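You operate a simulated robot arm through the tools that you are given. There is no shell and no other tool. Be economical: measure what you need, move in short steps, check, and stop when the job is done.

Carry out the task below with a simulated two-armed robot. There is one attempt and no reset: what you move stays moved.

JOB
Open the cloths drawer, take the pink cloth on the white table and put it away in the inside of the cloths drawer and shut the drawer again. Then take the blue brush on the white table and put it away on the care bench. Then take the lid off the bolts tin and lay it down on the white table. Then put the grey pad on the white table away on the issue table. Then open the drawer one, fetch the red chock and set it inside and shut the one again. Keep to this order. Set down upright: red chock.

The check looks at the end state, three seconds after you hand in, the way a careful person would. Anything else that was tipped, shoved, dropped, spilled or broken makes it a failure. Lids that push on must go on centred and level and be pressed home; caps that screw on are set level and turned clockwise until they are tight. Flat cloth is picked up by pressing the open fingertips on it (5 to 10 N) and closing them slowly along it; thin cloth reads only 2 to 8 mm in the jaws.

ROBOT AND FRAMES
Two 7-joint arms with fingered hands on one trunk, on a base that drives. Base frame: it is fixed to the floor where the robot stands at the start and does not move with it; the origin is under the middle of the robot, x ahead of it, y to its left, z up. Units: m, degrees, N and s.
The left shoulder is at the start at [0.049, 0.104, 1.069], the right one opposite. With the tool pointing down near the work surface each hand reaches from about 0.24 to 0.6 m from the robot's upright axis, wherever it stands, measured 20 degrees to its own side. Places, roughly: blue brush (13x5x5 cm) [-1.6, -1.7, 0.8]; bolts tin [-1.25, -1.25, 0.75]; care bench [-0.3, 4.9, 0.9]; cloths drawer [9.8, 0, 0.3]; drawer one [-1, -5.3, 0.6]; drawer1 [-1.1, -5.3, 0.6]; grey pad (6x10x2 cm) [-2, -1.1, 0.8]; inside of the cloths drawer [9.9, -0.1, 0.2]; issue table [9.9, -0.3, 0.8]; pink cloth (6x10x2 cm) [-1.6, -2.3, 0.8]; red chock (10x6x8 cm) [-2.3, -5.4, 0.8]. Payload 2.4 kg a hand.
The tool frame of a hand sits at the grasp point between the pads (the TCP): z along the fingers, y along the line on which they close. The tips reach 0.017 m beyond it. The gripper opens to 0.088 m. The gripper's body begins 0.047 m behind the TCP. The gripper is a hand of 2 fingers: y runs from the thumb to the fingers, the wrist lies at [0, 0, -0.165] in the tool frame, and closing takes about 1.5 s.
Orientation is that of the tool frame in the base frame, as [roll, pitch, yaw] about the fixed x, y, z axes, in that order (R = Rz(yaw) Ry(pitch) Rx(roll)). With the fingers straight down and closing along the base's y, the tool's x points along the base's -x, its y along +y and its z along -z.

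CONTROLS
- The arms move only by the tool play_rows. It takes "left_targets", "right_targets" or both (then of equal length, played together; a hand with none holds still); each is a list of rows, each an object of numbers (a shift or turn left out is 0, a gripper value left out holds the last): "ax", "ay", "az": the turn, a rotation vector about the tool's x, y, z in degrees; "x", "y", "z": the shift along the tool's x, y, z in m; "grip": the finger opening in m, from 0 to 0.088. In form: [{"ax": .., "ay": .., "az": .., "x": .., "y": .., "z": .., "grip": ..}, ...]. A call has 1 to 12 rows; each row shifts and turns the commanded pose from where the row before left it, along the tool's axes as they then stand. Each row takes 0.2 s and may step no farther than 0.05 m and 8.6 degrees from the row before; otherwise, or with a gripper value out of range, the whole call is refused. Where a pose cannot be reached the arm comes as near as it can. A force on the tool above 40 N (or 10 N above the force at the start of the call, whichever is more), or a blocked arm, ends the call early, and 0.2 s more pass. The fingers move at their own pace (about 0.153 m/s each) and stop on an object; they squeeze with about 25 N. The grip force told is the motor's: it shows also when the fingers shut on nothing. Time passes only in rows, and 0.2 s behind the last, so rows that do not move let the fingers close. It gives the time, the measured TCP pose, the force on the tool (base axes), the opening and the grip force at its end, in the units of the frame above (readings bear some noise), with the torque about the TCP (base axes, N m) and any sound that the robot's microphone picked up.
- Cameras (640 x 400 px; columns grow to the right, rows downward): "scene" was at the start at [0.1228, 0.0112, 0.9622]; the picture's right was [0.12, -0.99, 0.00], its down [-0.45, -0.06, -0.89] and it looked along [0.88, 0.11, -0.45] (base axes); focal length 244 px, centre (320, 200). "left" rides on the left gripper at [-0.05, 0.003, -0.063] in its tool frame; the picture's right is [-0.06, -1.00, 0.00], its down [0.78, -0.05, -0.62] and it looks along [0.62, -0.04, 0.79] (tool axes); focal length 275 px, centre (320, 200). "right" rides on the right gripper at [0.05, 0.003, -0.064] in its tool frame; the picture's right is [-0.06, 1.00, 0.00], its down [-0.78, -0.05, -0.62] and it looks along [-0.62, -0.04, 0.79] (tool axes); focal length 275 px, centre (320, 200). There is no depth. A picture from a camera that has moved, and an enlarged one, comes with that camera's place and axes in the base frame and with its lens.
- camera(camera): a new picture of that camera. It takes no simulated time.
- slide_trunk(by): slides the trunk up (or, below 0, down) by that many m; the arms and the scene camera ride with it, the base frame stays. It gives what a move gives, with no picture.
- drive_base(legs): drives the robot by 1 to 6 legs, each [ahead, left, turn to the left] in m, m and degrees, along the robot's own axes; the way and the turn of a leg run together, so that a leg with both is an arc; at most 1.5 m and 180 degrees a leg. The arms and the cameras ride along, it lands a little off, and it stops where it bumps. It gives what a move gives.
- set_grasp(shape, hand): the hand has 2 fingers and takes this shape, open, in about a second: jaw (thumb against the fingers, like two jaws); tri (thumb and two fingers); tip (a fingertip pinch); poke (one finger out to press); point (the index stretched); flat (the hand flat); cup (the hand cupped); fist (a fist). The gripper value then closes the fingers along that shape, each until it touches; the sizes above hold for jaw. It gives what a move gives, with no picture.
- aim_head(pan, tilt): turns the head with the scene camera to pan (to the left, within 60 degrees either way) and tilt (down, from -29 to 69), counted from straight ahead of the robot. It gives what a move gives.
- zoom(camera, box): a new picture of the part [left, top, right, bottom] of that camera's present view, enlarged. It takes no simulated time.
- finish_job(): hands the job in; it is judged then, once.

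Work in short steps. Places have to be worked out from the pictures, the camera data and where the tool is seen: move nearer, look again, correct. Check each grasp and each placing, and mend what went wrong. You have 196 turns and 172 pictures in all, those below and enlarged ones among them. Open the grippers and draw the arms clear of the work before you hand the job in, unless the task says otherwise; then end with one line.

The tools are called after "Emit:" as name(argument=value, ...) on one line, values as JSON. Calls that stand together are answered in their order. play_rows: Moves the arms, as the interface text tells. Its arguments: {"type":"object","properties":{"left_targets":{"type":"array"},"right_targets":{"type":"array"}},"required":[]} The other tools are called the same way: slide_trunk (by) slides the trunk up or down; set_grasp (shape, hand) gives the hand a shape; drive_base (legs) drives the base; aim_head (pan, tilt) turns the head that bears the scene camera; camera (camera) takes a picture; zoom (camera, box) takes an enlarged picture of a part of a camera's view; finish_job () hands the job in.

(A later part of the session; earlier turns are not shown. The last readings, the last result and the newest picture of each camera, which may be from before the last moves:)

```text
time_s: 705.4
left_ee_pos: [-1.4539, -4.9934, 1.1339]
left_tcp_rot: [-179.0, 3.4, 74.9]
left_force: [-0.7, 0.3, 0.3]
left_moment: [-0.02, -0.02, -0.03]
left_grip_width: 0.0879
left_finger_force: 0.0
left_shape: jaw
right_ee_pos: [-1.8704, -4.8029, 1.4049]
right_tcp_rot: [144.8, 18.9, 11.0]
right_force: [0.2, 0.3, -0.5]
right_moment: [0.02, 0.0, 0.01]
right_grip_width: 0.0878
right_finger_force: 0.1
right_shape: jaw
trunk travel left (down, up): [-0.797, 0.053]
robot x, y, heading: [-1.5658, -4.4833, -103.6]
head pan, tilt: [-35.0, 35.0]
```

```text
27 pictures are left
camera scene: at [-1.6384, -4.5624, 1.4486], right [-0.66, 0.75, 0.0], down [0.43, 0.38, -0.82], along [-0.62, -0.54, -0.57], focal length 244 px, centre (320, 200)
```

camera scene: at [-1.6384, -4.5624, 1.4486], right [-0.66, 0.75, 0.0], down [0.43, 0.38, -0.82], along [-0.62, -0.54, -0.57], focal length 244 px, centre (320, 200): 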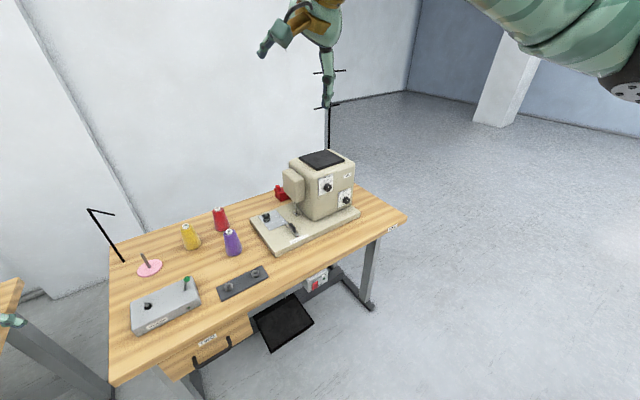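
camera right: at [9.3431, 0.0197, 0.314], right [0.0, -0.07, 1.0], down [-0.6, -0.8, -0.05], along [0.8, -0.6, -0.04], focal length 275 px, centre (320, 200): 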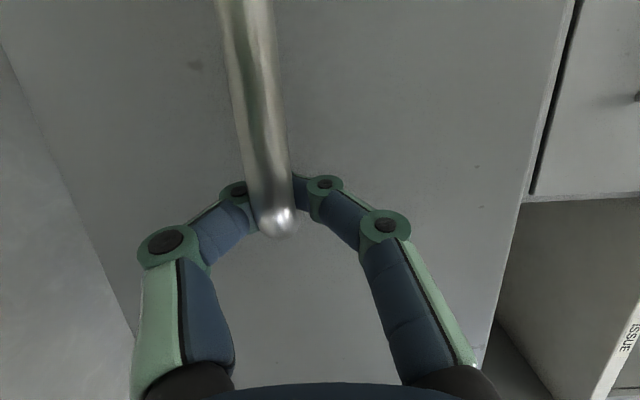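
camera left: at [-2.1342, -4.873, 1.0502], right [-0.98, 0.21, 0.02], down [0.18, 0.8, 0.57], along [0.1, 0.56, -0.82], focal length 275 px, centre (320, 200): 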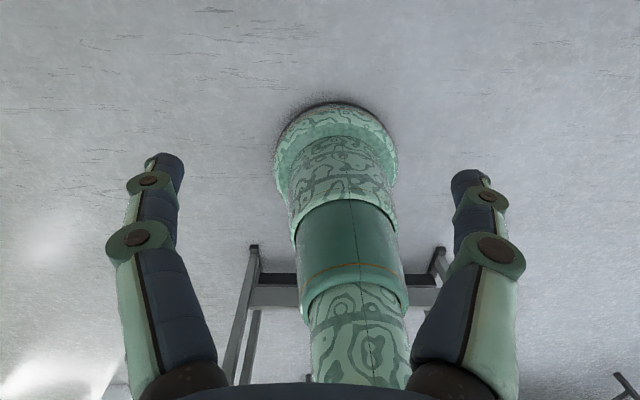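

Chock stands on the table behind the machine, ≈(-2.24,-5.335); the wall is at y≈-6.5, so I can reach it from behind the table. Retract the left hand and drive around the table's west end.

Emit:
play_rows(left_targets=[{"x": 0.04, "y": -0.02}, {"x": 0.04, "y": -0.02}, {"x": 0.04, "y": -0.02}, {"y": -0.03}, {}])

Emit:
drive_base(legs=[[-0.15, -0.6, 0], [0.08, -0.95, 0], [1.1, 0, 0], [0, 0, 180]])

Emit:
aim_head(pan=-50, tilt=30)

Emit:
camera(camera="scene")

```text
time_s: 706.6
left_ee_pos: [-1.509, -4.8538, 1.1303]
left_tcp_rot: [-179.1, 3.3, 74.9]
left_force: [0.6, 0.3, -0.4]
left_moment: [0.02, 0.01, 0.0]
left_grip_width: 0.088
left_finger_force: 0.2
left_shape: jaw
right_ee_pos: [-1.8685, -4.8024, 1.4072]
right_tcp_rot: [144.8, 19.0, 11.0]
right_force: [-0.5, 0.2, 0.4]
right_moment: [-0.02, 0.04, 0.0]
right_grip_width: 0.0879
right_finger_force: 0.0
right_shape: jaw
trunk travel left (down, up): [-0.797, 0.053]
robot x, y, heading: [-1.5662, -4.4785, -103.8]
head pan, tilt: [-35.0, 35.0]
```

```text
time_s: 727.3
left_ee_pos: [-3.3554, -4.7465, 1.1304]
left_tcp_rot: [-179.1, 3.3, -101.2]
left_force: [0.4, -0.1, -0.7]
left_moment: [0.02, 0.0, 0.0]
left_grip_width: 0.0882
left_finger_force: 0.1
left_shape: jaw
right_ee_pos: [-2.993, -4.7692, 1.4053]
right_tcp_rot: [144.7, 18.9, -164.9]
right_force: [0.1, -0.6, -0.6]
right_moment: [-0.02, -0.01, 0.0]
right_grip_width: 0.0879
right_finger_force: 0.1
right_shape: jaw
trunk travel left (down, up): [-0.797, 0.053]
robot x, y, heading: [-3.2739, -5.1167, 80.3]
head pan, tilt: [-35.0, 35.0]
```

```text
time_s: 728.1
left_ee_pos: [-3.3559, -4.7468, 1.1286]
left_tcp_rot: [-179.0, 3.2, -101.2]
left_force: [-0.1, 0.1, -0.8]
left_moment: [-0.04, 0.01, 0.02]
left_grip_width: 0.0881
left_finger_force: 0.1
left_shape: jaw
right_ee_pos: [-2.9941, -4.7717, 1.4051]
right_tcp_rot: [144.8, 18.9, -165.0]
right_force: [0.0, -1.1, 0.4]
right_moment: [-0.03, -0.01, 0.0]
right_grip_width: 0.0882
right_finger_force: 0.0
right_shape: jaw
trunk travel left (down, up): [-0.797, 0.053]
robot x, y, heading: [-3.2745, -5.1161, 79.9]
head pan, tilt: [-50.0, 30.0]
```

```text
26 pictures are left
camera scene: at [-3.1944, -5.0443, 1.4564], right [0.5, -0.87, 0.0], down [-0.43, -0.25, -0.87], along [0.75, 0.43, -0.5], focal length 244 px, centre (320, 200)
```

scene: 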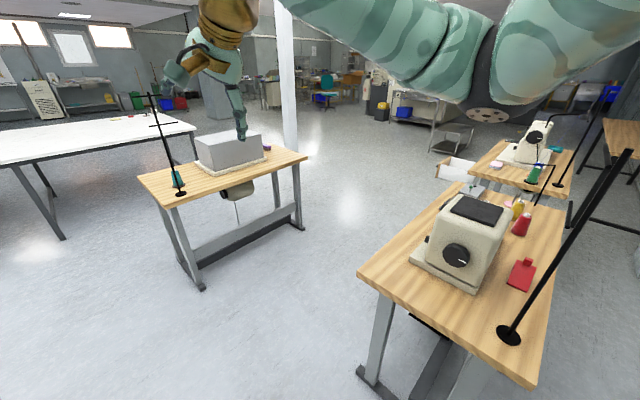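

Now visible from the west: chock ≈(-2.28,-5.35), thread stand pole at (-2.585,-5.305). Drive behind the table.

Emit:
drive_base(legs=[[-0.85, -0.15, 0], [0, -0.8, 0], [0.0, -0.22, -3]])

Emit:
aim_head(pan=5, tilt=38)

Emit:
camera(camera="scene")

```text
time_s: 732.0
left_ee_pos: [-3.322, -5.4686, 1.1304]
left_tcp_rot: [-179.2, 3.4, -105.1]
left_force: [0.2, 0.1, -0.7]
left_moment: [0.0, 0.02, 0.03]
left_grip_width: 0.0882
left_finger_force: 0.1
left_shape: jaw
right_ee_pos: [-2.9619, -5.519, 1.4052]
right_tcp_rot: [144.8, 18.9, -168.9]
right_force: [0.9, -0.5, 0.5]
right_moment: [-0.02, 0.01, -0.01]
right_grip_width: 0.0878
right_finger_force: 0.0
right_shape: jaw
trunk travel left (down, up): [-0.797, 0.053]
robot x, y, heading: [-3.2703, -5.8452, 76.2]
head pan, tilt: [-50.0, 30.0]
stopped in leg 1: the robot was blocked; the commanded pose is now the measured one
```

```text
time_s: 733.3
left_ee_pos: [-3.3223, -5.4684, 1.1308]
left_tcp_rot: [-179.2, 3.4, -105.1]
left_force: [-0.7, 1.0, -0.1]
left_moment: [0.03, 0.01, -0.03]
left_grip_width: 0.0881
left_finger_force: 0.0
left_shape: jaw
right_ee_pos: [-2.9627, -5.5174, 1.4063]
right_tcp_rot: [144.8, 18.8, -168.9]
right_force: [-0.2, -0.4, -0.2]
right_moment: [-0.02, -0.01, -0.01]
right_grip_width: 0.0881
right_finger_force: 0.1
right_shape: jaw
trunk travel left (down, up): [-0.797, 0.053]
robot x, y, heading: [-3.2704, -5.8458, 76.3]
head pan, tilt: [5.0, 38.0]
```

```text
25 pictures are left
camera scene: at [-3.2492, -5.7323, 1.444], right [0.99, -0.15, 0.0], down [-0.09, -0.61, -0.79], along [0.12, 0.78, -0.62], focal length 244 px, centre (320, 200)
```

scene: 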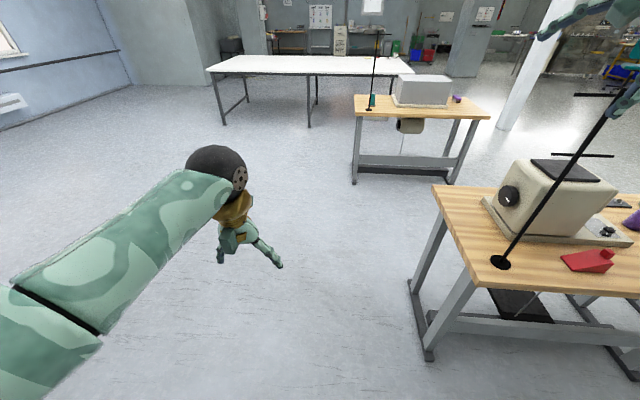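

Blocked by the wall behind at y≈-5.85, but that is enough room: the chock is 0.72 m ahead of this line. Strafe right along the table's back.

Emit:
drive_base(legs=[[0.05, -0.5, 0], [0.0, -0.45, 0]])

Emit:
camera(camera="scene")

```text
time_s: 738.5
left_ee_pos: [-2.3907, -5.6408, 1.1299]
left_tcp_rot: [-179.1, 3.3, -104.6]
left_force: [-0.6, -1.1, 0.0]
left_moment: [-0.01, 0.01, -0.02]
left_grip_width: 0.0881
left_finger_force: 0.0
left_shape: jaw
right_ee_pos: [-2.0302, -5.6884, 1.405]
right_tcp_rot: [144.8, 18.9, -168.5]
right_force: [1.0, 0.5, 0.5]
right_moment: [-0.03, 0.0, -0.05]
right_grip_width: 0.0882
right_finger_force: 0.2
right_shape: jaw
trunk travel left (down, up): [-0.797, 0.053]
robot x, y, heading: [-2.3282, -6.0154, 76.6]
head pan, tilt: [5.0, 38.0]
```

```text
24 pictures are left
camera scene: at [-2.3155, -5.9045, 1.444], right [0.99, -0.15, 0.0], down [-0.09, -0.61, -0.79], along [0.12, 0.78, -0.62], focal length 244 px, centre (320, 200)
```

scene: 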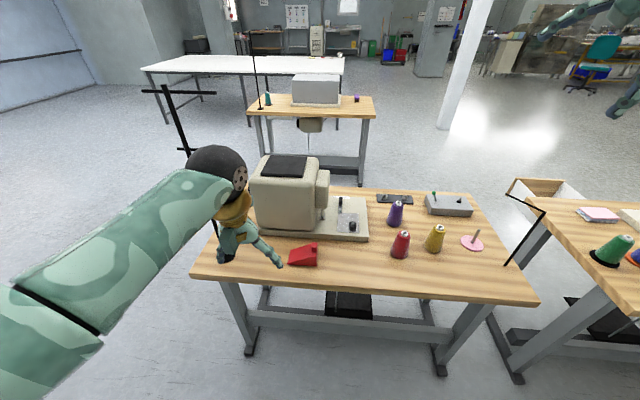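

Emit:
zoom(camera="scene", box=[250, 220, 370, 300])

```text
5.00 times, centred on (310, 260) of scene
camera zoom: at [-2.3155, -5.9045, 1.444], right [0.99, -0.15, 0.0], down [-0.09, -0.61, -0.79], along [0.12, 0.78, -0.62], focal length 1221 px, centre (370, -100)
```

zoom: 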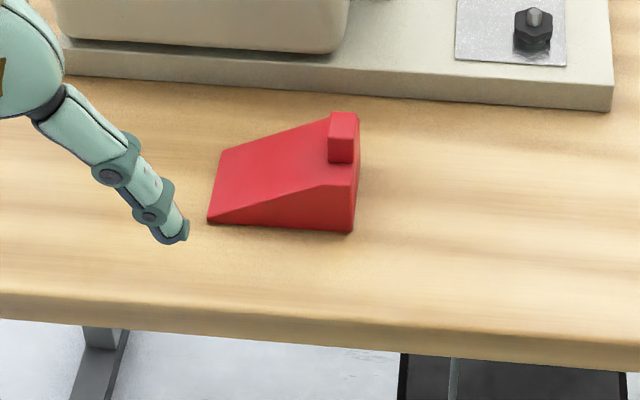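

It is a wedge with a tab on its high end; tab centre ≈(-2.252,-5.39), top ≈0.86. Grip it by the tab in the natural hand orientation. Drive the hand above it.

Emit:
drive_base(legs=[[0.26, -0.075, 0]])

Emit:
slide_trunk(by=-0.15)

Emit:
camera(camera="left")

```text
time_s: 740.5
left_ee_pos: [-2.2518, -5.4006, 1.1295]
left_tcp_rot: [-179.1, 3.3, -105.1]
left_force: [0.4, 0.1, 0.2]
left_moment: [0.03, 0.0, 0.02]
left_grip_width: 0.0883
left_finger_force: 0.1
left_shape: jaw
right_ee_pos: [-1.8928, -5.4522, 1.4056]
right_tcp_rot: [144.8, 18.9, -168.9]
right_force: [0.4, 0.6, -0.1]
right_moment: [-0.02, -0.01, -0.01]
right_grip_width: 0.0883
right_finger_force: 0.0
right_shape: jaw
trunk travel left (down, up): [-0.797, 0.053]
robot x, y, heading: [-2.1944, -5.7809, 76.2]
head pan, tilt: [5.0, 38.0]
```

```text
time_s: 742.2
left_ee_pos: [-2.2544, -5.401, 0.9803]
left_tcp_rot: [-179.2, 3.4, -105.2]
left_force: [1.0, 0.5, 0.7]
left_moment: [0.01, 0.01, 0.02]
left_grip_width: 0.0878
left_finger_force: 0.0
left_shape: jaw
right_ee_pos: [-1.894, -5.4521, 1.2553]
right_tcp_rot: [144.8, 18.8, -169.0]
right_force: [1.0, -0.3, 0.0]
right_moment: [-0.01, -0.01, 0.03]
right_grip_width: 0.0879
right_finger_force: 0.1
right_shape: jaw
trunk travel left (down, up): [-0.647, 0.203]
robot x, y, heading: [-2.1949, -5.7751, 76.2]
head pan, tilt: [5.0, 38.0]
```

```text
22 pictures are left
camera left: at [-2.2454, -5.3561, 1.0455], right [0.98, -0.2, 0.02], down [-0.18, -0.8, 0.57], along [-0.1, -0.56, -0.82], focal length 275 px, centre (320, 200)
```

left: 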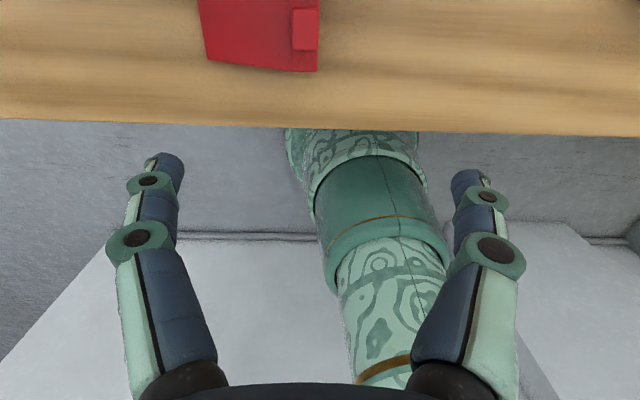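

Refined: tab ≈(-2.252,-5.364), top z≈0.83. Level, shift, and lower to just above.

Emit:
play_rows(left_targets=[{"ay": 3.4, "x": -0.018, "y": 0.004, "grip": 0.06}, {"x": -0.018, "y": 0.004}, {"z": 0.04}, {"z": 0.04}, {"z": 0.025}, {}])

Emit:
camera(camera="left")

```text
time_s: 743.6
left_ee_pos: [-2.252, -5.3692, 0.8782]
left_tcp_rot: [-179.1, 0.0, -105.2]
left_force: [-0.3, -0.1, -0.4]
left_moment: [0.01, -0.02, -0.01]
left_grip_width: 0.0603
left_finger_force: 0.0
left_shape: jaw
right_ee_pos: [-1.8925, -5.453, 1.2557]
right_tcp_rot: [144.7, 18.9, -169.0]
right_force: [1.0, -0.5, -0.2]
right_moment: [0.05, 0.01, -0.01]
right_grip_width: 0.0881
right_finger_force: 0.0
right_shape: jaw
trunk travel left (down, up): [-0.647, 0.203]
robot x, y, heading: [-2.1978, -5.7739, 76.3]
head pan, tilt: [5.0, 38.0]
```

```text
21 pictures are left
camera left: at [-2.2424, -5.3191, 0.9406], right [0.98, -0.2, 0.02], down [-0.17, -0.77, 0.62], along [-0.11, -0.61, -0.79], focal length 275 px, centre (320, 200)
```

left: 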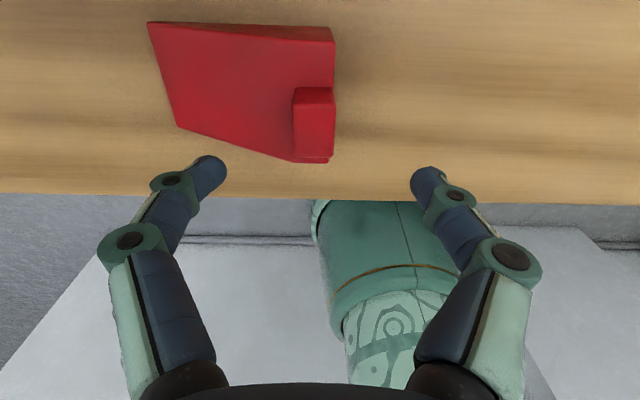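

Centered over the tab. Lower to TCP z≈0.822 and grip.

Emit:
play_rows(left_targets=[{"z": 0.025}, {"z": 0.02}, {"z": 0.009}, {}])

Emit:
camera(camera="left")

```text
time_s: 744.6
left_ee_pos: [-2.2593, -5.3882, 0.8589]
left_tcp_rot: [-179.0, 0.1, -105.2]
left_force: [-0.3, -0.4, 0.4]
left_moment: [0.0, -0.02, -0.02]
left_grip_width: 0.0604
left_finger_force: 0.1
left_shape: jaw
left hand out of reach, approached as far as the arm can: row 1, 2, 3
right_ee_pos: [-1.8938, -5.453, 1.2549]
right_tcp_rot: [144.8, 18.9, -168.9]
right_force: [0.4, -0.3, 0.2]
right_moment: [0.01, -0.04, 0.0]
right_grip_width: 0.0883
right_finger_force: 0.1
right_shape: jaw
trunk travel left (down, up): [-0.647, 0.203]
robot x, y, heading: [-2.1934, -5.7791, 76.1]
head pan, tilt: [5.0, 38.0]
```

```text
20 pictures are left
camera left: at [-2.2509, -5.3385, 0.9208], right [0.98, -0.2, 0.02], down [-0.17, -0.77, 0.62], along [-0.11, -0.61, -0.78], focal length 275 px, centre (320, 200)
```

left: 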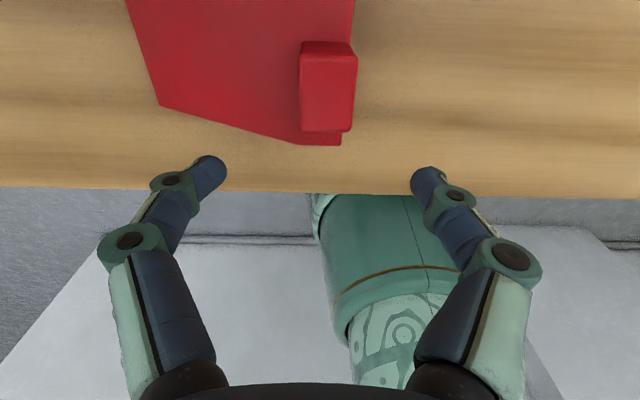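

Trunk too high again: raise the hand relative, lower the trunk.

Emit:
play_rows(left_targets=[{"z": -0.04}, {"z": -0.03}, {"x": -0.018, "y": -0.002}, {}])

Emit:
slide_trunk(by=-0.09)

Emit:
camera(camera="left")

```text
time_s: 745.6
left_ee_pos: [-2.2543, -5.3691, 0.9279]
left_tcp_rot: [-179.1, -0.1, -105.2]
left_force: [-0.6, 0.1, 0.0]
left_moment: [0.04, -0.01, -0.02]
left_grip_width: 0.0606
left_finger_force: 0.1
left_shape: jaw
right_ee_pos: [-1.8927, -5.4529, 1.2552]
right_tcp_rot: [144.8, 18.8, -169.0]
right_force: [-0.1, -0.4, 0.3]
right_moment: [0.03, 0.03, 0.0]
right_grip_width: 0.088
right_finger_force: 0.1
right_shape: jaw
trunk travel left (down, up): [-0.647, 0.203]
robot x, y, heading: [-2.1979, -5.7774, 75.9]
head pan, tilt: [5.0, 38.0]
```

```text
time_s: 746.9
left_ee_pos: [-2.2543, -5.3711, 0.8384]
left_tcp_rot: [-179.1, 0.0, -105.1]
left_force: [-0.3, 0.6, -0.3]
left_moment: [0.01, 0.01, 0.02]
left_grip_width: 0.0602
left_finger_force: 0.1
left_shape: jaw
right_ee_pos: [-1.8935, -5.452, 1.1655]
right_tcp_rot: [144.7, 18.9, -168.9]
right_force: [0.9, 0.9, 0.5]
right_moment: [0.03, -0.02, 0.0]
right_grip_width: 0.0879
right_finger_force: 0.0
right_shape: jaw
trunk travel left (down, up): [-0.557, 0.293]
robot x, y, heading: [-2.1978, -5.7779, 75.8]
head pan, tilt: [5.0, 38.0]
```

```text
19 pictures are left
camera left: at [-2.2445, -5.3213, 0.9009], right [0.98, -0.2, 0.02], down [-0.17, -0.77, 0.62], along [-0.11, -0.61, -0.78], focal length 275 px, centre (320, 200)
```

left: 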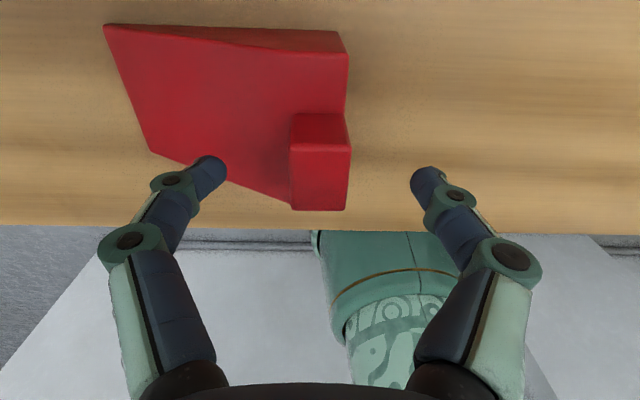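

Aligned. Lower the last 17 mm and close on the tab.

Emit:
play_rows(left_targets=[{"z": 0.01}, {"z": 0.008}, {"grip": 0.04}, {"grip": 0.02}, {"grip": 0.0}, {}, {}, {}])

Emit:
play_rows(left_targets=[{"z": -0.02}, {"z": -0.03}, {"z": -0.04}, {}])

Emit:
camera(camera="left")

```text
time_s: 748.6
left_ee_pos: [-2.2519, -5.3707, 0.8207]
left_tcp_rot: [-179.1, 0.1, -105.2]
left_force: [0.7, 2.8, 13.6]
left_moment: [0.0, -0.02, 0.02]
left_grip_width: 0.0207
left_finger_force: 25.6
left_shape: jaw
right_ee_pos: [-1.8929, -5.4539, 1.1653]
right_tcp_rot: [144.8, 18.9, -169.0]
right_force: [0.0, -0.3, 0.7]
right_moment: [-0.04, 0.0, 0.0]
right_grip_width: 0.0884
right_finger_force: 0.1
right_shape: jaw
trunk travel left (down, up): [-0.557, 0.293]
robot x, y, heading: [-2.1984, -5.7771, 76.0]
head pan, tilt: [5.0, 38.0]
```

```text
time_s: 749.6
left_ee_pos: [-2.2556, -5.3693, 0.911]
left_tcp_rot: [-178.9, -0.1, -105.2]
left_force: [-0.5, 0.1, -1.6]
left_moment: [-0.01, -0.01, 0.03]
left_grip_width: 0.0177
left_finger_force: 25.0
left_shape: jaw
right_ee_pos: [-1.8938, -5.4532, 1.1648]
right_tcp_rot: [144.8, 18.9, -168.9]
right_force: [-1.0, 0.1, -0.6]
right_moment: [-0.01, 0.01, -0.01]
right_grip_width: 0.0879
right_finger_force: 0.0
right_shape: jaw
trunk travel left (down, up): [-0.557, 0.293]
robot x, y, heading: [-2.2027, -5.7761, 76.1]
head pan, tilt: [5.0, 38.0]
```

```text
18 pictures are left
camera left: at [-2.2462, -5.3198, 0.9732], right [0.98, -0.2, 0.02], down [-0.17, -0.77, 0.62], along [-0.11, -0.61, -0.78], focal length 275 px, centre (320, 200)
```

left: 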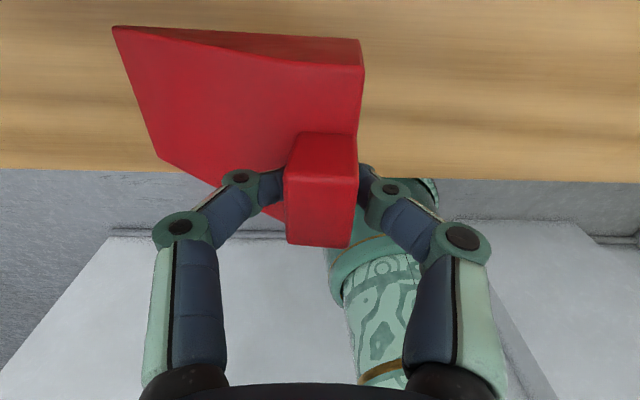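

Chock is held upright. Raise and drive back around the table's west end.

Emit:
slide_trunk(by=0.15)

Emit:
drive_base(legs=[[-0.22, 0, 0], [0.02, 0.95, 0], [0.8, 0.2, 0], [0.7, 0.15, 0], [0, 0, 180]])

```text
time_s: 751.4
left_ee_pos: [-2.2693, -5.3663, 1.0596]
left_tcp_rot: [179.3, 0.0, -104.6]
left_force: [0.1, -0.1, -2.2]
left_moment: [0.01, -0.04, 0.02]
left_grip_width: 0.0177
left_finger_force: 25.4
left_shape: jaw
right_ee_pos: [-1.8936, -5.4519, 1.3158]
right_tcp_rot: [144.8, 18.9, -168.9]
right_force: [-0.3, 0.3, -0.4]
right_moment: [0.01, 0.01, 0.0]
right_grip_width: 0.0881
right_finger_force: 0.1
right_shape: jaw
trunk travel left (down, up): [-0.707, 0.143]
robot x, y, heading: [-2.1992, -5.779, 76.1]
head pan, tilt: [5.0, 38.0]
```

```text
time_s: 772.5
left_ee_pos: [-3.0609, -4.6126, 1.0627]
left_tcp_rot: [179.6, 0.3, 72.4]
left_force: [0.2, 0.1, -2.1]
left_moment: [-0.01, 0.04, -0.01]
left_grip_width: 0.0177
left_finger_force: 24.4
left_shape: jaw
right_ee_pos: [-3.4282, -4.5044, 1.3164]
right_tcp_rot: [144.8, 18.9, 8.1]
right_force: [0.1, -0.5, 0.5]
right_moment: [0.01, 0.01, 0.02]
right_grip_width: 0.0879
right_finger_force: 0.0
right_shape: jaw
trunk travel left (down, up): [-0.707, 0.143]
robot x, y, heading: [-3.1072, -4.1968, -107.0]
head pan, tilt: [5.0, 38.0]
```

Emit:
drive_base(legs=[[-0.03, 1.0, 3], [-0.28, 0.98, 0]])

Emit:
aim_head(pan=10, tilt=42)

Emit:
camera(camera="scene")

```text
time_s: 782.7
left_ee_pos: [-0.9993, -4.8221, 1.0621]
left_tcp_rot: [179.2, 0.3, 75.7]
left_force: [0.4, -0.7, -1.3]
left_moment: [0.05, 0.0, 0.02]
left_grip_width: 0.0175
left_finger_force: 25.0
left_shape: jaw
right_ee_pos: [-1.3759, -4.733, 1.3164]
right_tcp_rot: [144.9, 18.8, 11.1]
right_force: [0.5, 0.5, 0.4]
right_moment: [0.02, -0.01, 0.0]
right_grip_width: 0.0883
right_finger_force: 0.0
right_shape: jaw
trunk travel left (down, up): [-0.707, 0.143]
robot x, y, heading: [-1.0749, -4.4063, -103.9]
head pan, tilt: [5.0, 38.0]
```

```text
time_s: 783.4
left_ee_pos: [-0.9982, -4.8225, 1.0627]
left_tcp_rot: [179.1, 0.5, 75.6]
left_force: [0.2, -0.5, -1.0]
left_moment: [0.02, 0.06, -0.03]
left_grip_width: 0.0173
left_finger_force: 25.3
left_shape: jaw
right_ee_pos: [-1.3769, -4.7335, 1.3151]
right_tcp_rot: [144.8, 18.8, 11.1]
right_force: [0.0, -0.8, 0.2]
right_moment: [-0.01, 0.0, 0.01]
right_grip_width: 0.0884
right_finger_force: 0.0
right_shape: jaw
trunk travel left (down, up): [-0.707, 0.143]
robot x, y, heading: [-1.0712, -4.4083, -103.9]
head pan, tilt: [10.0, 42.0]
```

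```text
17 pictures are left
camera scene: at [-1.0879, -4.5182, 1.35], right [-0.99, 0.1, 0.0], down [0.07, 0.65, -0.76], along [-0.08, -0.75, -0.65], focal length 244 px, centre (320, 200)
```

scene: 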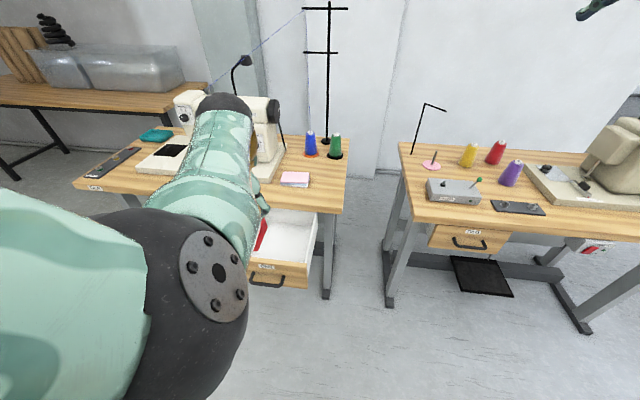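

Drawer interior is visible; target TCP ≈(-1.028,-5.08). Drive in and lower by trunk to hover over the drawer.

Emit:
drive_base(legs=[[0.255, 0.03, 0]])

Emit:
slide_trunk(by=-0.22)

Emit:
camera(camera="left")

Emit:
camera(camera="scene")

```text
time_s: 785.2
left_ee_pos: [-1.0307, -5.0802, 1.0624]
left_tcp_rot: [179.1, 0.3, 75.7]
left_force: [-0.2, -0.3, -1.9]
left_moment: [0.01, 0.05, 0.01]
left_grip_width: 0.0175
left_finger_force: 24.8
left_shape: jaw
right_ee_pos: [-1.4098, -4.9914, 1.3154]
right_tcp_rot: [144.8, 18.9, 11.0]
right_force: [0.1, 0.2, 1.0]
right_moment: [0.0, -0.01, 0.01]
right_grip_width: 0.0882
right_finger_force: 0.0
right_shape: jaw
trunk travel left (down, up): [-0.707, 0.143]
robot x, y, heading: [-1.1051, -4.6632, -104.0]
head pan, tilt: [10.0, 42.0]
```

```text
time_s: 787.6
left_ee_pos: [-1.0148, -5.083, 0.8437]
left_tcp_rot: [177.3, 0.6, 76.4]
left_force: [-0.1, 0.8, -1.4]
left_moment: [-0.02, 0.07, 0.04]
left_grip_width: 0.0174
left_finger_force: 25.1
left_shape: jaw
right_ee_pos: [-1.4097, -4.9908, 1.0959]
right_tcp_rot: [144.8, 18.9, 11.0]
right_force: [0.0, -0.3, 1.3]
right_moment: [0.01, 0.0, 0.0]
right_grip_width: 0.0879
right_finger_force: 0.1
right_shape: jaw
trunk travel left (down, up): [-0.487, 0.363]
robot x, y, heading: [-1.1044, -4.6625, -104.0]
head pan, tilt: [10.0, 42.0]
```

```text
16 pictures are left
camera left: at [-1.0263, -5.1327, 0.9068], right [-0.98, 0.18, -0.05], down [0.11, 0.78, 0.61], along [0.14, 0.59, -0.79], focal length 275 px, centre (320, 200)
```

left: 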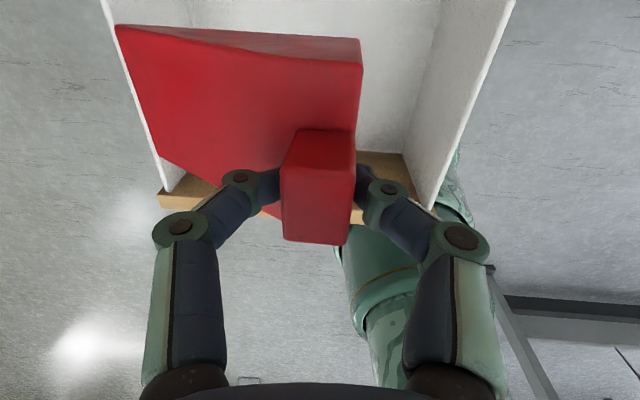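

```text
15 pictures are left
camera scene: at [-1.1244, -4.7773, 1.1302], right [-0.99, 0.14, 0.0], down [0.09, 0.64, -0.76], along [-0.11, -0.76, -0.64], focal length 244 px, centre (320, 200)
```

scene: 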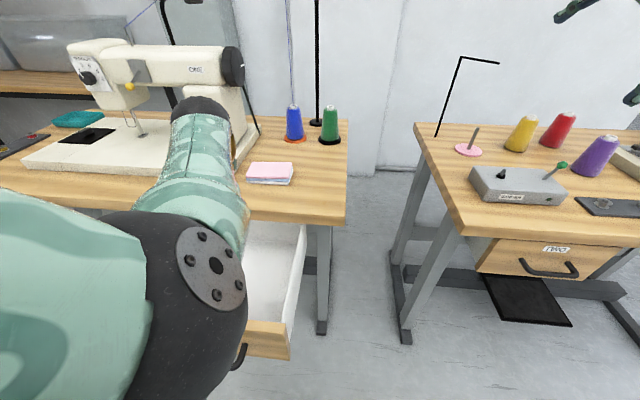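

Chock is centered over the drawer. Lower further and check.

Emit:
slide_trunk(by=-0.1)

Emit:
camera(camera="left")

```text
time_s: 788.9
left_ee_pos: [-1.0078, -5.0887, 0.7461]
left_tcp_rot: [176.6, 0.8, 76.6]
left_force: [-0.2, -0.9, -1.7]
left_moment: [0.03, 0.05, 0.0]
left_grip_width: 0.0171
left_finger_force: 25.2
left_shape: jaw
right_ee_pos: [-1.4095, -4.9908, 0.996]
right_tcp_rot: [144.8, 18.9, 11.0]
right_force: [-0.1, 0.0, -0.6]
right_moment: [0.0, 0.01, 0.01]
right_grip_width: 0.0879
right_finger_force: 0.1
right_shape: jaw
trunk travel left (down, up): [-0.387, 0.463]
robot x, y, heading: [-1.1061, -4.6664, -103.8]
head pan, tilt: [10.0, 42.0]
```

```text
14 pictures are left
camera left: at [-1.0199, -5.1363, 0.8095], right [-0.98, 0.17, -0.06], down [0.1, 0.79, 0.6], along [0.15, 0.59, -0.8], focal length 275 px, centre (320, 200)
```

left: 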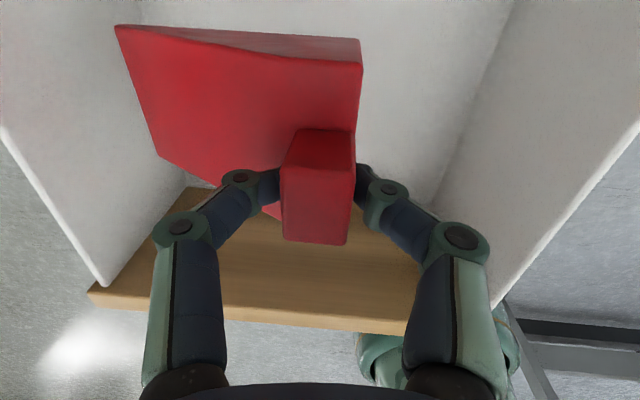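

Emit:
play_rows(left_targets=[{"ax": 3.3, "y": -0.012}, {}])

Emit:
slide_trunk(by=-0.035)

Emit:
slide_trunk(by=-0.012)

Emit:
camera(camera="left")

```text
time_s: 789.7
left_ee_pos: [-1.0172, -5.0891, 0.7463]
left_tcp_rot: [179.4, 1.2, 76.7]
left_force: [-0.1, 0.3, -1.8]
left_moment: [0.01, 0.02, -0.02]
left_grip_width: 0.0173
left_finger_force: 25.1
left_shape: jaw
right_ee_pos: [-1.4101, -4.9919, 0.9947]
right_tcp_rot: [144.8, 19.0, 11.1]
right_force: [-0.1, 0.6, -0.4]
right_moment: [-0.03, 0.02, -0.02]
right_grip_width: 0.0882
right_finger_force: 0.0
right_shape: jaw
trunk travel left (down, up): [-0.387, 0.463]
robot x, y, heading: [-1.1066, -4.6655, -104.0]
head pan, tilt: [10.0, 42.0]
stopped in row 2 (left hand): the arm was blocked; the commanded pose is now the measured one
```

```text
time_s: 790.5
left_ee_pos: [-1.0042, -5.0921, 0.7128]
left_tcp_rot: [178.2, 1.2, 77.2]
left_force: [-0.3, 0.4, -1.5]
left_moment: [0.03, 0.01, 0.01]
left_grip_width: 0.0174
left_finger_force: 25.1
left_shape: jaw
right_ee_pos: [-1.41, -4.9903, 0.96]
right_tcp_rot: [144.8, 18.9, 11.0]
right_force: [-1.0, 0.2, 0.8]
right_moment: [0.0, 0.0, -0.05]
right_grip_width: 0.0877
right_finger_force: 0.1
right_shape: jaw
trunk travel left (down, up): [-0.352, 0.498]
robot x, y, heading: [-1.1054, -4.6678, -104.0]
head pan, tilt: [10.0, 42.0]
```

```text
time_s: 791.1
left_ee_pos: [-1.0031, -5.0933, 0.7024]
left_tcp_rot: [178.2, 1.3, 77.4]
left_force: [-0.5, 0.2, -1.1]
left_moment: [-0.05, 0.06, 0.01]
left_grip_width: 0.0177
left_finger_force: 25.1
left_shape: jaw
right_ee_pos: [-1.4085, -4.9897, 0.9499]
right_tcp_rot: [144.7, 18.9, 11.1]
right_force: [0.4, 1.1, -0.6]
right_moment: [0.02, 0.03, 0.02]
right_grip_width: 0.0883
right_finger_force: 0.1
right_shape: jaw
trunk travel left (down, up): [-0.34, 0.51]
robot x, y, heading: [-1.103, -4.6618, -103.8]
head pan, tilt: [10.0, 42.0]
```

```text
13 pictures are left
camera left: at [-1.0136, -5.1407, 0.7656], right [-0.99, 0.16, -0.03], down [0.11, 0.79, 0.6], along [0.12, 0.59, -0.8], focal length 275 px, centre (320, 200)
```

left: 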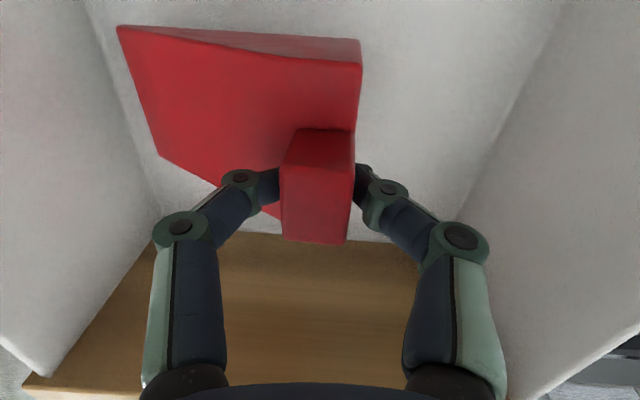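

Chock's left end gets close to the left wall; strafe the base right 2 cm, then continue lowering.

Emit:
drive_base(legs=[[0, -0.025, 0]])

Emit:
slide_trunk(by=-0.012)

Emit:
camera(camera="left")

```text
time_s: 791.9
left_ee_pos: [-1.0288, -5.0874, 0.7024]
left_tcp_rot: [178.2, 1.4, 77.3]
left_force: [0.2, 0.0, -1.4]
left_moment: [0.0, 0.05, 0.0]
left_grip_width: 0.0173
left_finger_force: 25.5
left_shape: jaw
right_ee_pos: [-1.4342, -4.9839, 0.9498]
right_tcp_rot: [144.8, 19.0, 10.9]
right_force: [0.1, 0.4, -0.1]
right_moment: [0.06, 0.04, -0.02]
right_grip_width: 0.0881
right_finger_force: 0.0
right_shape: jaw
trunk travel left (down, up): [-0.34, 0.51]
robot x, y, heading: [-1.1256, -4.6589, -104.1]
head pan, tilt: [10.0, 42.0]
```

```text
time_s: 792.5
left_ee_pos: [-1.0193, -5.0894, 0.6919]
left_tcp_rot: [177.0, 1.5, 77.8]
left_force: [0.2, -0.4, -2.5]
left_moment: [0.02, 0.0, 0.01]
left_grip_width: 0.0174
left_finger_force: 24.7
left_shape: jaw
right_ee_pos: [-1.4344, -4.9831, 0.9359]
right_tcp_rot: [144.8, 19.0, 11.1]
right_force: [-0.6, -0.2, -0.3]
right_moment: [-0.02, -0.01, -0.01]
right_grip_width: 0.0882
right_finger_force: 0.2
right_shape: jaw
trunk travel left (down, up): [-0.328, 0.522]
robot x, y, heading: [-1.1277, -4.662, -103.6]
head pan, tilt: [10.0, 42.0]
```

```text
12 pictures are left
camera left: at [-1.0288, -5.1372, 0.7549], right [-0.99, 0.15, -0.05], down [0.09, 0.8, 0.6], along [0.13, 0.58, -0.8], focal length 275 px, centre (320, 200)
```

left: 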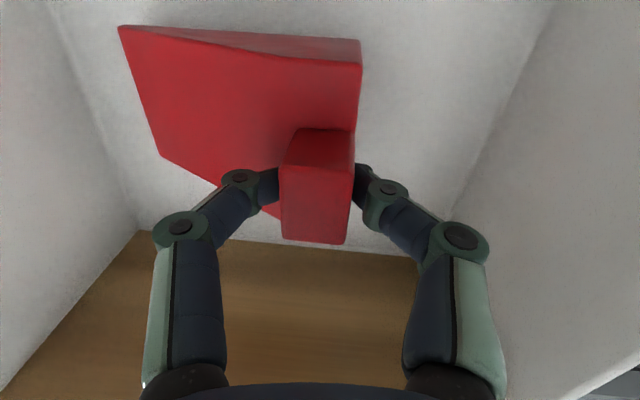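

Emit:
slide_trunk(by=-0.008)

Emit:
camera(camera="scene")

```text
time_s: 793.1
left_ee_pos: [-1.0177, -5.0916, 0.6842]
left_tcp_rot: [177.1, 1.6, 77.9]
left_force: [-0.4, 0.5, -1.8]
left_moment: [-0.01, 0.0, 0.02]
left_grip_width: 0.0173
left_finger_force: 24.8
left_shape: jaw
right_ee_pos: [-1.434, -4.9842, 0.928]
right_tcp_rot: [144.7, 18.9, 11.0]
right_force: [0.1, 0.5, -0.9]
right_moment: [0.02, 0.01, 0.02]
right_grip_width: 0.0879
right_finger_force: 0.0
right_shape: jaw
trunk travel left (down, up): [-0.32, 0.53]
robot x, y, heading: [-1.13, -4.66, -103.7]
head pan, tilt: [10.0, 42.0]
```

```text
11 pictures are left
camera scene: at [-1.1535, -4.7756, 0.9641], right [-0.98, 0.18, 0.0], down [0.11, 0.62, -0.78], along [-0.14, -0.77, -0.63], focal length 244 px, centre (320, 200)
```

scene: 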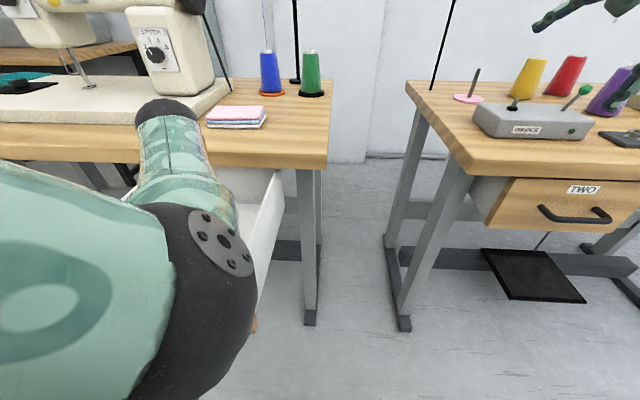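

Emit:
slide_trunk(by=-0.008)

Emit:
slide_trunk(by=-0.006)

```text
time_s: 793.6
left_ee_pos: [-1.0191, -5.0909, 0.6776]
left_tcp_rot: [177.1, 1.8, 77.9]
left_force: [0.5, 0.2, -1.3]
left_moment: [0.02, 0.02, -0.01]
left_grip_width: 0.0175
left_finger_force: 25.4
left_shape: jaw
right_ee_pos: [-1.433, -4.9844, 0.9204]
right_tcp_rot: [144.8, 18.9, 11.1]
right_force: [0.6, 0.4, -0.5]
right_moment: [-0.02, 0.01, 0.03]
right_grip_width: 0.0882
right_finger_force: 0.1
right_shape: jaw
trunk travel left (down, up): [-0.312, 0.538]
robot x, y, heading: [-1.1288, -4.662, -104.0]
head pan, tilt: [10.0, 42.0]
```

```text
time_s: 794.2
left_ee_pos: [-1.0199, -5.0917, 0.6699]
left_tcp_rot: [177.1, 1.8, 77.8]
left_force: [0.3, 0.8, -1.4]
left_moment: [0.04, 0.01, 0.01]
left_grip_width: 0.0171
left_finger_force: 25.0
left_shape: jaw
right_ee_pos: [-1.4338, -4.9846, 0.9153]
right_tcp_rot: [144.8, 18.8, 11.1]
right_force: [-1.0, 0.3, -0.1]
right_moment: [0.0, 0.01, 0.01]
right_grip_width: 0.088
right_finger_force: 0.1
right_shape: jaw
trunk travel left (down, up): [-0.306, 0.544]
robot x, y, heading: [-1.1278, -4.6575, -103.9]
head pan, tilt: [10.0, 42.0]
```

Emit:
slide_trunk(by=-0.008)

Emit:
slide_trunk(by=-0.006)

Emit:
camera(camera="left")

```text
time_s: 794.8
left_ee_pos: [-1.0193, -5.0918, 0.6638]
left_tcp_rot: [177.0, 1.8, 77.7]
left_force: [-0.2, -0.6, 24.9]
left_moment: [0.01, -0.08, 0.02]
left_grip_width: 0.0198
left_finger_force: 24.9
left_shape: jaw
right_ee_pos: [-1.4339, -4.9824, 0.9067]
right_tcp_rot: [144.7, 18.9, 11.1]
right_force: [0.8, -0.4, 0.4]
right_moment: [0.01, -0.02, 0.0]
right_grip_width: 0.088
right_finger_force: 0.0
right_shape: jaw
trunk travel left (down, up): [-0.298, 0.552]
robot x, y, heading: [-1.1304, -4.6588, -103.6]
head pan, tilt: [10.0, 42.0]
```

```text
time_s: 795.2
left_ee_pos: [-1.017, -5.095, 0.6637]
left_tcp_rot: [176.4, 2.3, 77.7]
left_force: [-5.7, 0.9, 25.6]
left_moment: [0.03, 0.13, -0.01]
left_grip_width: 0.0219
left_finger_force: 25.0
left_shape: jaw
right_ee_pos: [-1.4348, -4.9821, 0.9018]
right_tcp_rot: [144.8, 19.0, 11.1]
right_force: [-0.5, 0.1, 0.3]
right_moment: [0.0, 0.0, 0.02]
right_grip_width: 0.0879
right_finger_force: 0.1
right_shape: jaw
trunk travel left (down, up): [-0.295, 0.555]
robot x, y, heading: [-1.1275, -4.6598, -104.0]
head pan, tilt: [10.0, 42.0]
stopped: the force on the tool passed its limit at 43 N (the readings are from after the stop); the commanded pose is now the measured one
```

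```text
10 pictures are left
camera left: at [-1.0289, -5.1408, 0.7282], right [-0.99, 0.15, -0.06], down [0.09, 0.81, 0.58], along [0.13, 0.57, -0.81], focal length 275 px, centre (320, 200)
```

left: 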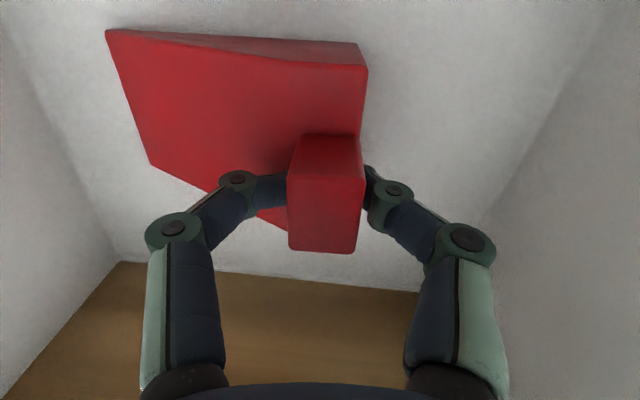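

Chock stands on the drawer floor. Ease up 3 mm, open the fingers and rise.

Emit:
slide_trunk(by=0.003)

Emit:
play_rows(left_targets=[{"grip": 0.03}, {"grip": 0.042}, {"grip": 0.05}, {}, {}])

Emit:
slide_trunk(by=0.2)

Emit:
camera(camera="left")

```text
time_s: 795.7
left_ee_pos: [-1.0115, -5.0927, 0.6635]
left_tcp_rot: [176.0, 1.9, 78.1]
left_force: [-4.4, 2.0, 14.5]
left_moment: [0.06, 0.11, -0.01]
left_grip_width: 0.0218
left_finger_force: 25.0
left_shape: jaw
right_ee_pos: [-1.4349, -4.9841, 0.9057]
right_tcp_rot: [144.8, 18.9, 10.9]
right_force: [0.0, -0.1, -0.3]
right_moment: [-0.01, 0.01, 0.0]
right_grip_width: 0.088
right_finger_force: 0.0
right_shape: jaw
trunk travel left (down, up): [-0.298, 0.552]
robot x, y, heading: [-1.1299, -4.6603, -104.2]
head pan, tilt: [10.0, 42.0]
```

```text
time_s: 796.9
left_ee_pos: [-1.0125, -5.0953, 0.6646]
left_tcp_rot: [176.2, 2.2, 78.1]
left_force: [0.1, 1.0, -0.2]
left_moment: [0.04, 0.02, -0.03]
left_grip_width: 0.0497
left_finger_force: 0.1
left_shape: jaw
right_ee_pos: [-1.4345, -4.9831, 0.9058]
right_tcp_rot: [144.9, 18.9, 11.0]
right_force: [0.5, -0.1, 0.5]
right_moment: [-0.02, -0.02, 0.02]
right_grip_width: 0.0879
right_finger_force: 0.1
right_shape: jaw
trunk travel left (down, up): [-0.298, 0.552]
robot x, y, heading: [-1.1281, -4.6621, -103.8]
head pan, tilt: [10.0, 42.0]
```

```text
time_s: 799.1
left_ee_pos: [-1.012, -5.0936, 0.8636]
left_tcp_rot: [176.2, 1.9, 78.0]
left_force: [-0.5, -0.3, -1.1]
left_moment: [0.0, 0.03, -0.01]
left_grip_width: 0.0497
left_finger_force: 0.0
left_shape: jaw
right_ee_pos: [-1.4343, -4.9834, 1.1057]
right_tcp_rot: [144.9, 18.9, 11.2]
right_force: [0.2, -0.2, -0.5]
right_moment: [-0.01, 0.02, -0.01]
right_grip_width: 0.0881
right_finger_force: 0.1
right_shape: jaw
trunk travel left (down, up): [-0.498, 0.352]
robot x, y, heading: [-1.1291, -4.6606, -103.8]
head pan, tilt: [10.0, 42.0]
```

```text
9 pictures are left
camera left: at [-1.0231, -5.1409, 0.9281], right [-0.99, 0.14, -0.06], down [0.08, 0.81, 0.59], along [0.14, 0.57, -0.81], focal length 275 px, centre (320, 200)
```

left: 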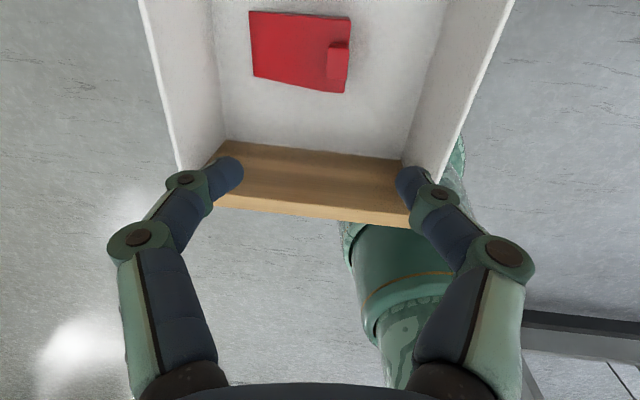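

Chock stands upright in drawer one. Back off, close the fingers, tilt the hand forward and lower to handle height to push the drawer shut.

Emit:
drive_base(legs=[[-0.45, 0, 0]])

Emit:
play_rows(left_targets=[{"ay": -8.5, "grip": 0.0}, {"ay": -8.5}, {"ay": -8.5}, {"ay": -8.5}, {}, {}])

Emit:
slide_trunk(by=-0.2)

Emit:
camera(camera="scene")

```text
time_s: 801.8
left_ee_pos: [-0.9085, -4.6631, 0.8641]
left_tcp_rot: [176.5, 2.1, 77.7]
left_force: [-0.7, -0.6, 0.2]
left_moment: [0.01, -0.01, -0.02]
left_grip_width: 0.0493
left_finger_force: 0.0
left_shape: jaw
right_ee_pos: [-1.3275, -4.5518, 1.1058]
right_tcp_rot: [144.8, 18.9, 10.8]
right_force: [-0.1, 0.6, 0.6]
right_moment: [0.0, 0.01, 0.02]
right_grip_width: 0.0878
right_finger_force: 0.1
right_shape: jaw
trunk travel left (down, up): [-0.498, 0.352]
robot x, y, heading: [-1.0197, -4.2285, -104.1]
head pan, tilt: [10.0, 42.0]
```

```text
time_s: 802.7
left_ee_pos: [-0.887, -4.7361, 0.9445]
left_tcp_rot: [170.4, 41.9, 73.9]
left_force: [-0.1, -0.3, -0.1]
left_moment: [0.03, 0.01, 0.0]
left_grip_width: 0.0
left_finger_force: 24.7
left_shape: jaw
right_ee_pos: [-1.3278, -4.5519, 1.1064]
right_tcp_rot: [145.0, 18.9, 10.8]
right_force: [0.6, 0.6, 0.0]
right_moment: [0.02, -0.02, -0.03]
right_grip_width: 0.0879
right_finger_force: 0.0
right_shape: jaw
trunk travel left (down, up): [-0.498, 0.352]
robot x, y, heading: [-1.0243, -4.2276, -104.3]
head pan, tilt: [10.0, 42.0]
stopped in row 4 (left hand): the arm was blocked; the commanded pose is now the measured one
```

```text
time_s: 804.9
left_ee_pos: [-0.877, -4.7384, 0.7458]
left_tcp_rot: [168.4, 41.8, 73.0]
left_force: [0.4, -0.3, 0.1]
left_moment: [0.01, -0.01, -0.02]
left_grip_width: 0.0
left_finger_force: 24.9
left_shape: jaw
right_ee_pos: [-1.3276, -4.5513, 0.9067]
right_tcp_rot: [144.8, 18.9, 10.9]
right_force: [0.2, -0.1, 0.2]
right_moment: [0.04, 0.01, 0.03]
right_grip_width: 0.088
right_finger_force: 0.1
right_shape: jaw
trunk travel left (down, up): [-0.298, 0.552]
robot x, y, heading: [-1.0219, -4.227, -104.2]
head pan, tilt: [10.0, 42.0]
```

```text
8 pictures are left
camera scene: at [-1.0399, -4.344, 0.9378], right [-0.99, 0.11, 0.0], down [0.07, 0.66, -0.75], along [-0.08, -0.75, -0.66], focal length 244 px, centre (320, 200)
```

scene: 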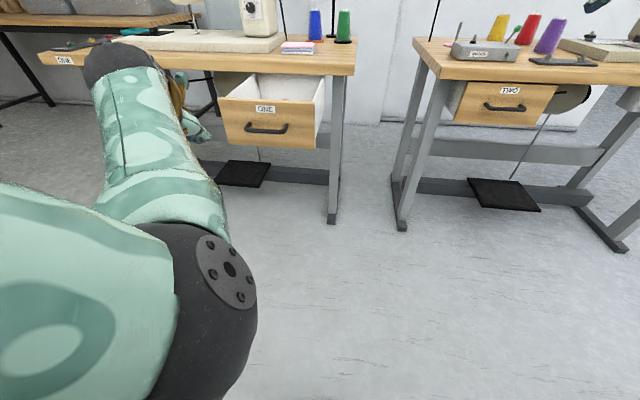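

Hand is 4.7 cm left of the handle and 8.5 cm high. Lower it with the arm and correct sideways with the base.

Emit:
play_rows(left_targets=[{"x": 0.019, "y": -0.004, "z": 0.0207}, {"x": 0.019, "y": -0.004, "z": 0.0207}, {"x": 0.019, "y": -0.004, "z": 0.0207}, {}])

```text
time_s: 805.9
left_ee_pos: [-0.8922, -4.7351, 0.6581]
left_tcp_rot: [170.7, 41.8, 73.9]
left_force: [-0.1, 0.7, 0.1]
left_moment: [-0.01, 0.01, -0.02]
left_grip_width: 0.0001
left_finger_force: 25.3
left_shape: jaw
right_ee_pos: [-1.3262, -4.553, 0.9058]
right_tcp_rot: [144.8, 18.9, 11.0]
right_force: [-0.4, 0.7, 0.2]
right_moment: [-0.02, -0.02, 0.0]
right_grip_width: 0.0882
right_finger_force: 0.0
right_shape: jaw
trunk travel left (down, up): [-0.298, 0.552]
robot x, y, heading: [-1.0221, -4.2235, -104.1]
head pan, tilt: [10.0, 42.0]
```

Emit:
drive_base(legs=[[0.15, -0.03, 0], [0.2, 0, 0]])

Emit:
camera(camera="scene")

```text
time_s: 808.4
left_ee_pos: [-1.005, -5.0651, 0.658]
left_tcp_rot: [170.6, 41.7, 74.1]
left_force: [0.2, -0.5, 0.5]
left_moment: [0.02, -0.02, 0.01]
left_grip_width: 0.0
left_finger_force: 24.7
left_shape: jaw
right_ee_pos: [-1.4415, -4.8803, 0.9059]
right_tcp_rot: [145.0, 18.9, 10.8]
right_force: [-0.1, 0.1, 0.3]
right_moment: [-0.01, 0.0, 0.0]
right_grip_width: 0.088
right_finger_force: 0.1
right_shape: jaw
trunk travel left (down, up): [-0.298, 0.552]
robot x, y, heading: [-1.1354, -4.5619, -104.2]
head pan, tilt: [10.0, 42.0]
```

```text
7 pictures are left
camera scene: at [-1.1504, -4.6737, 0.9369], right [-1.0, 0.07, 0.0], down [0.05, 0.67, -0.74], along [-0.05, -0.74, -0.67], focal length 244 px, centre (320, 200)
```

scene: 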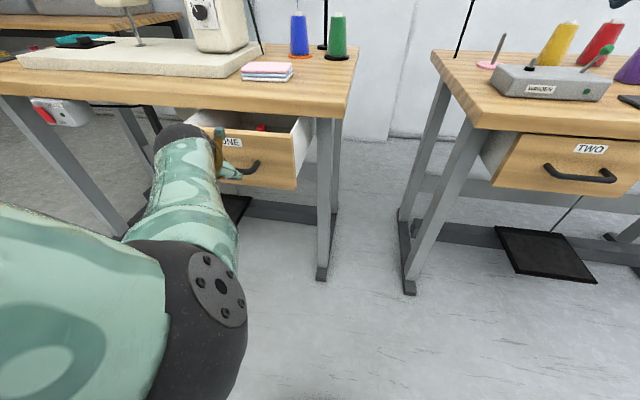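

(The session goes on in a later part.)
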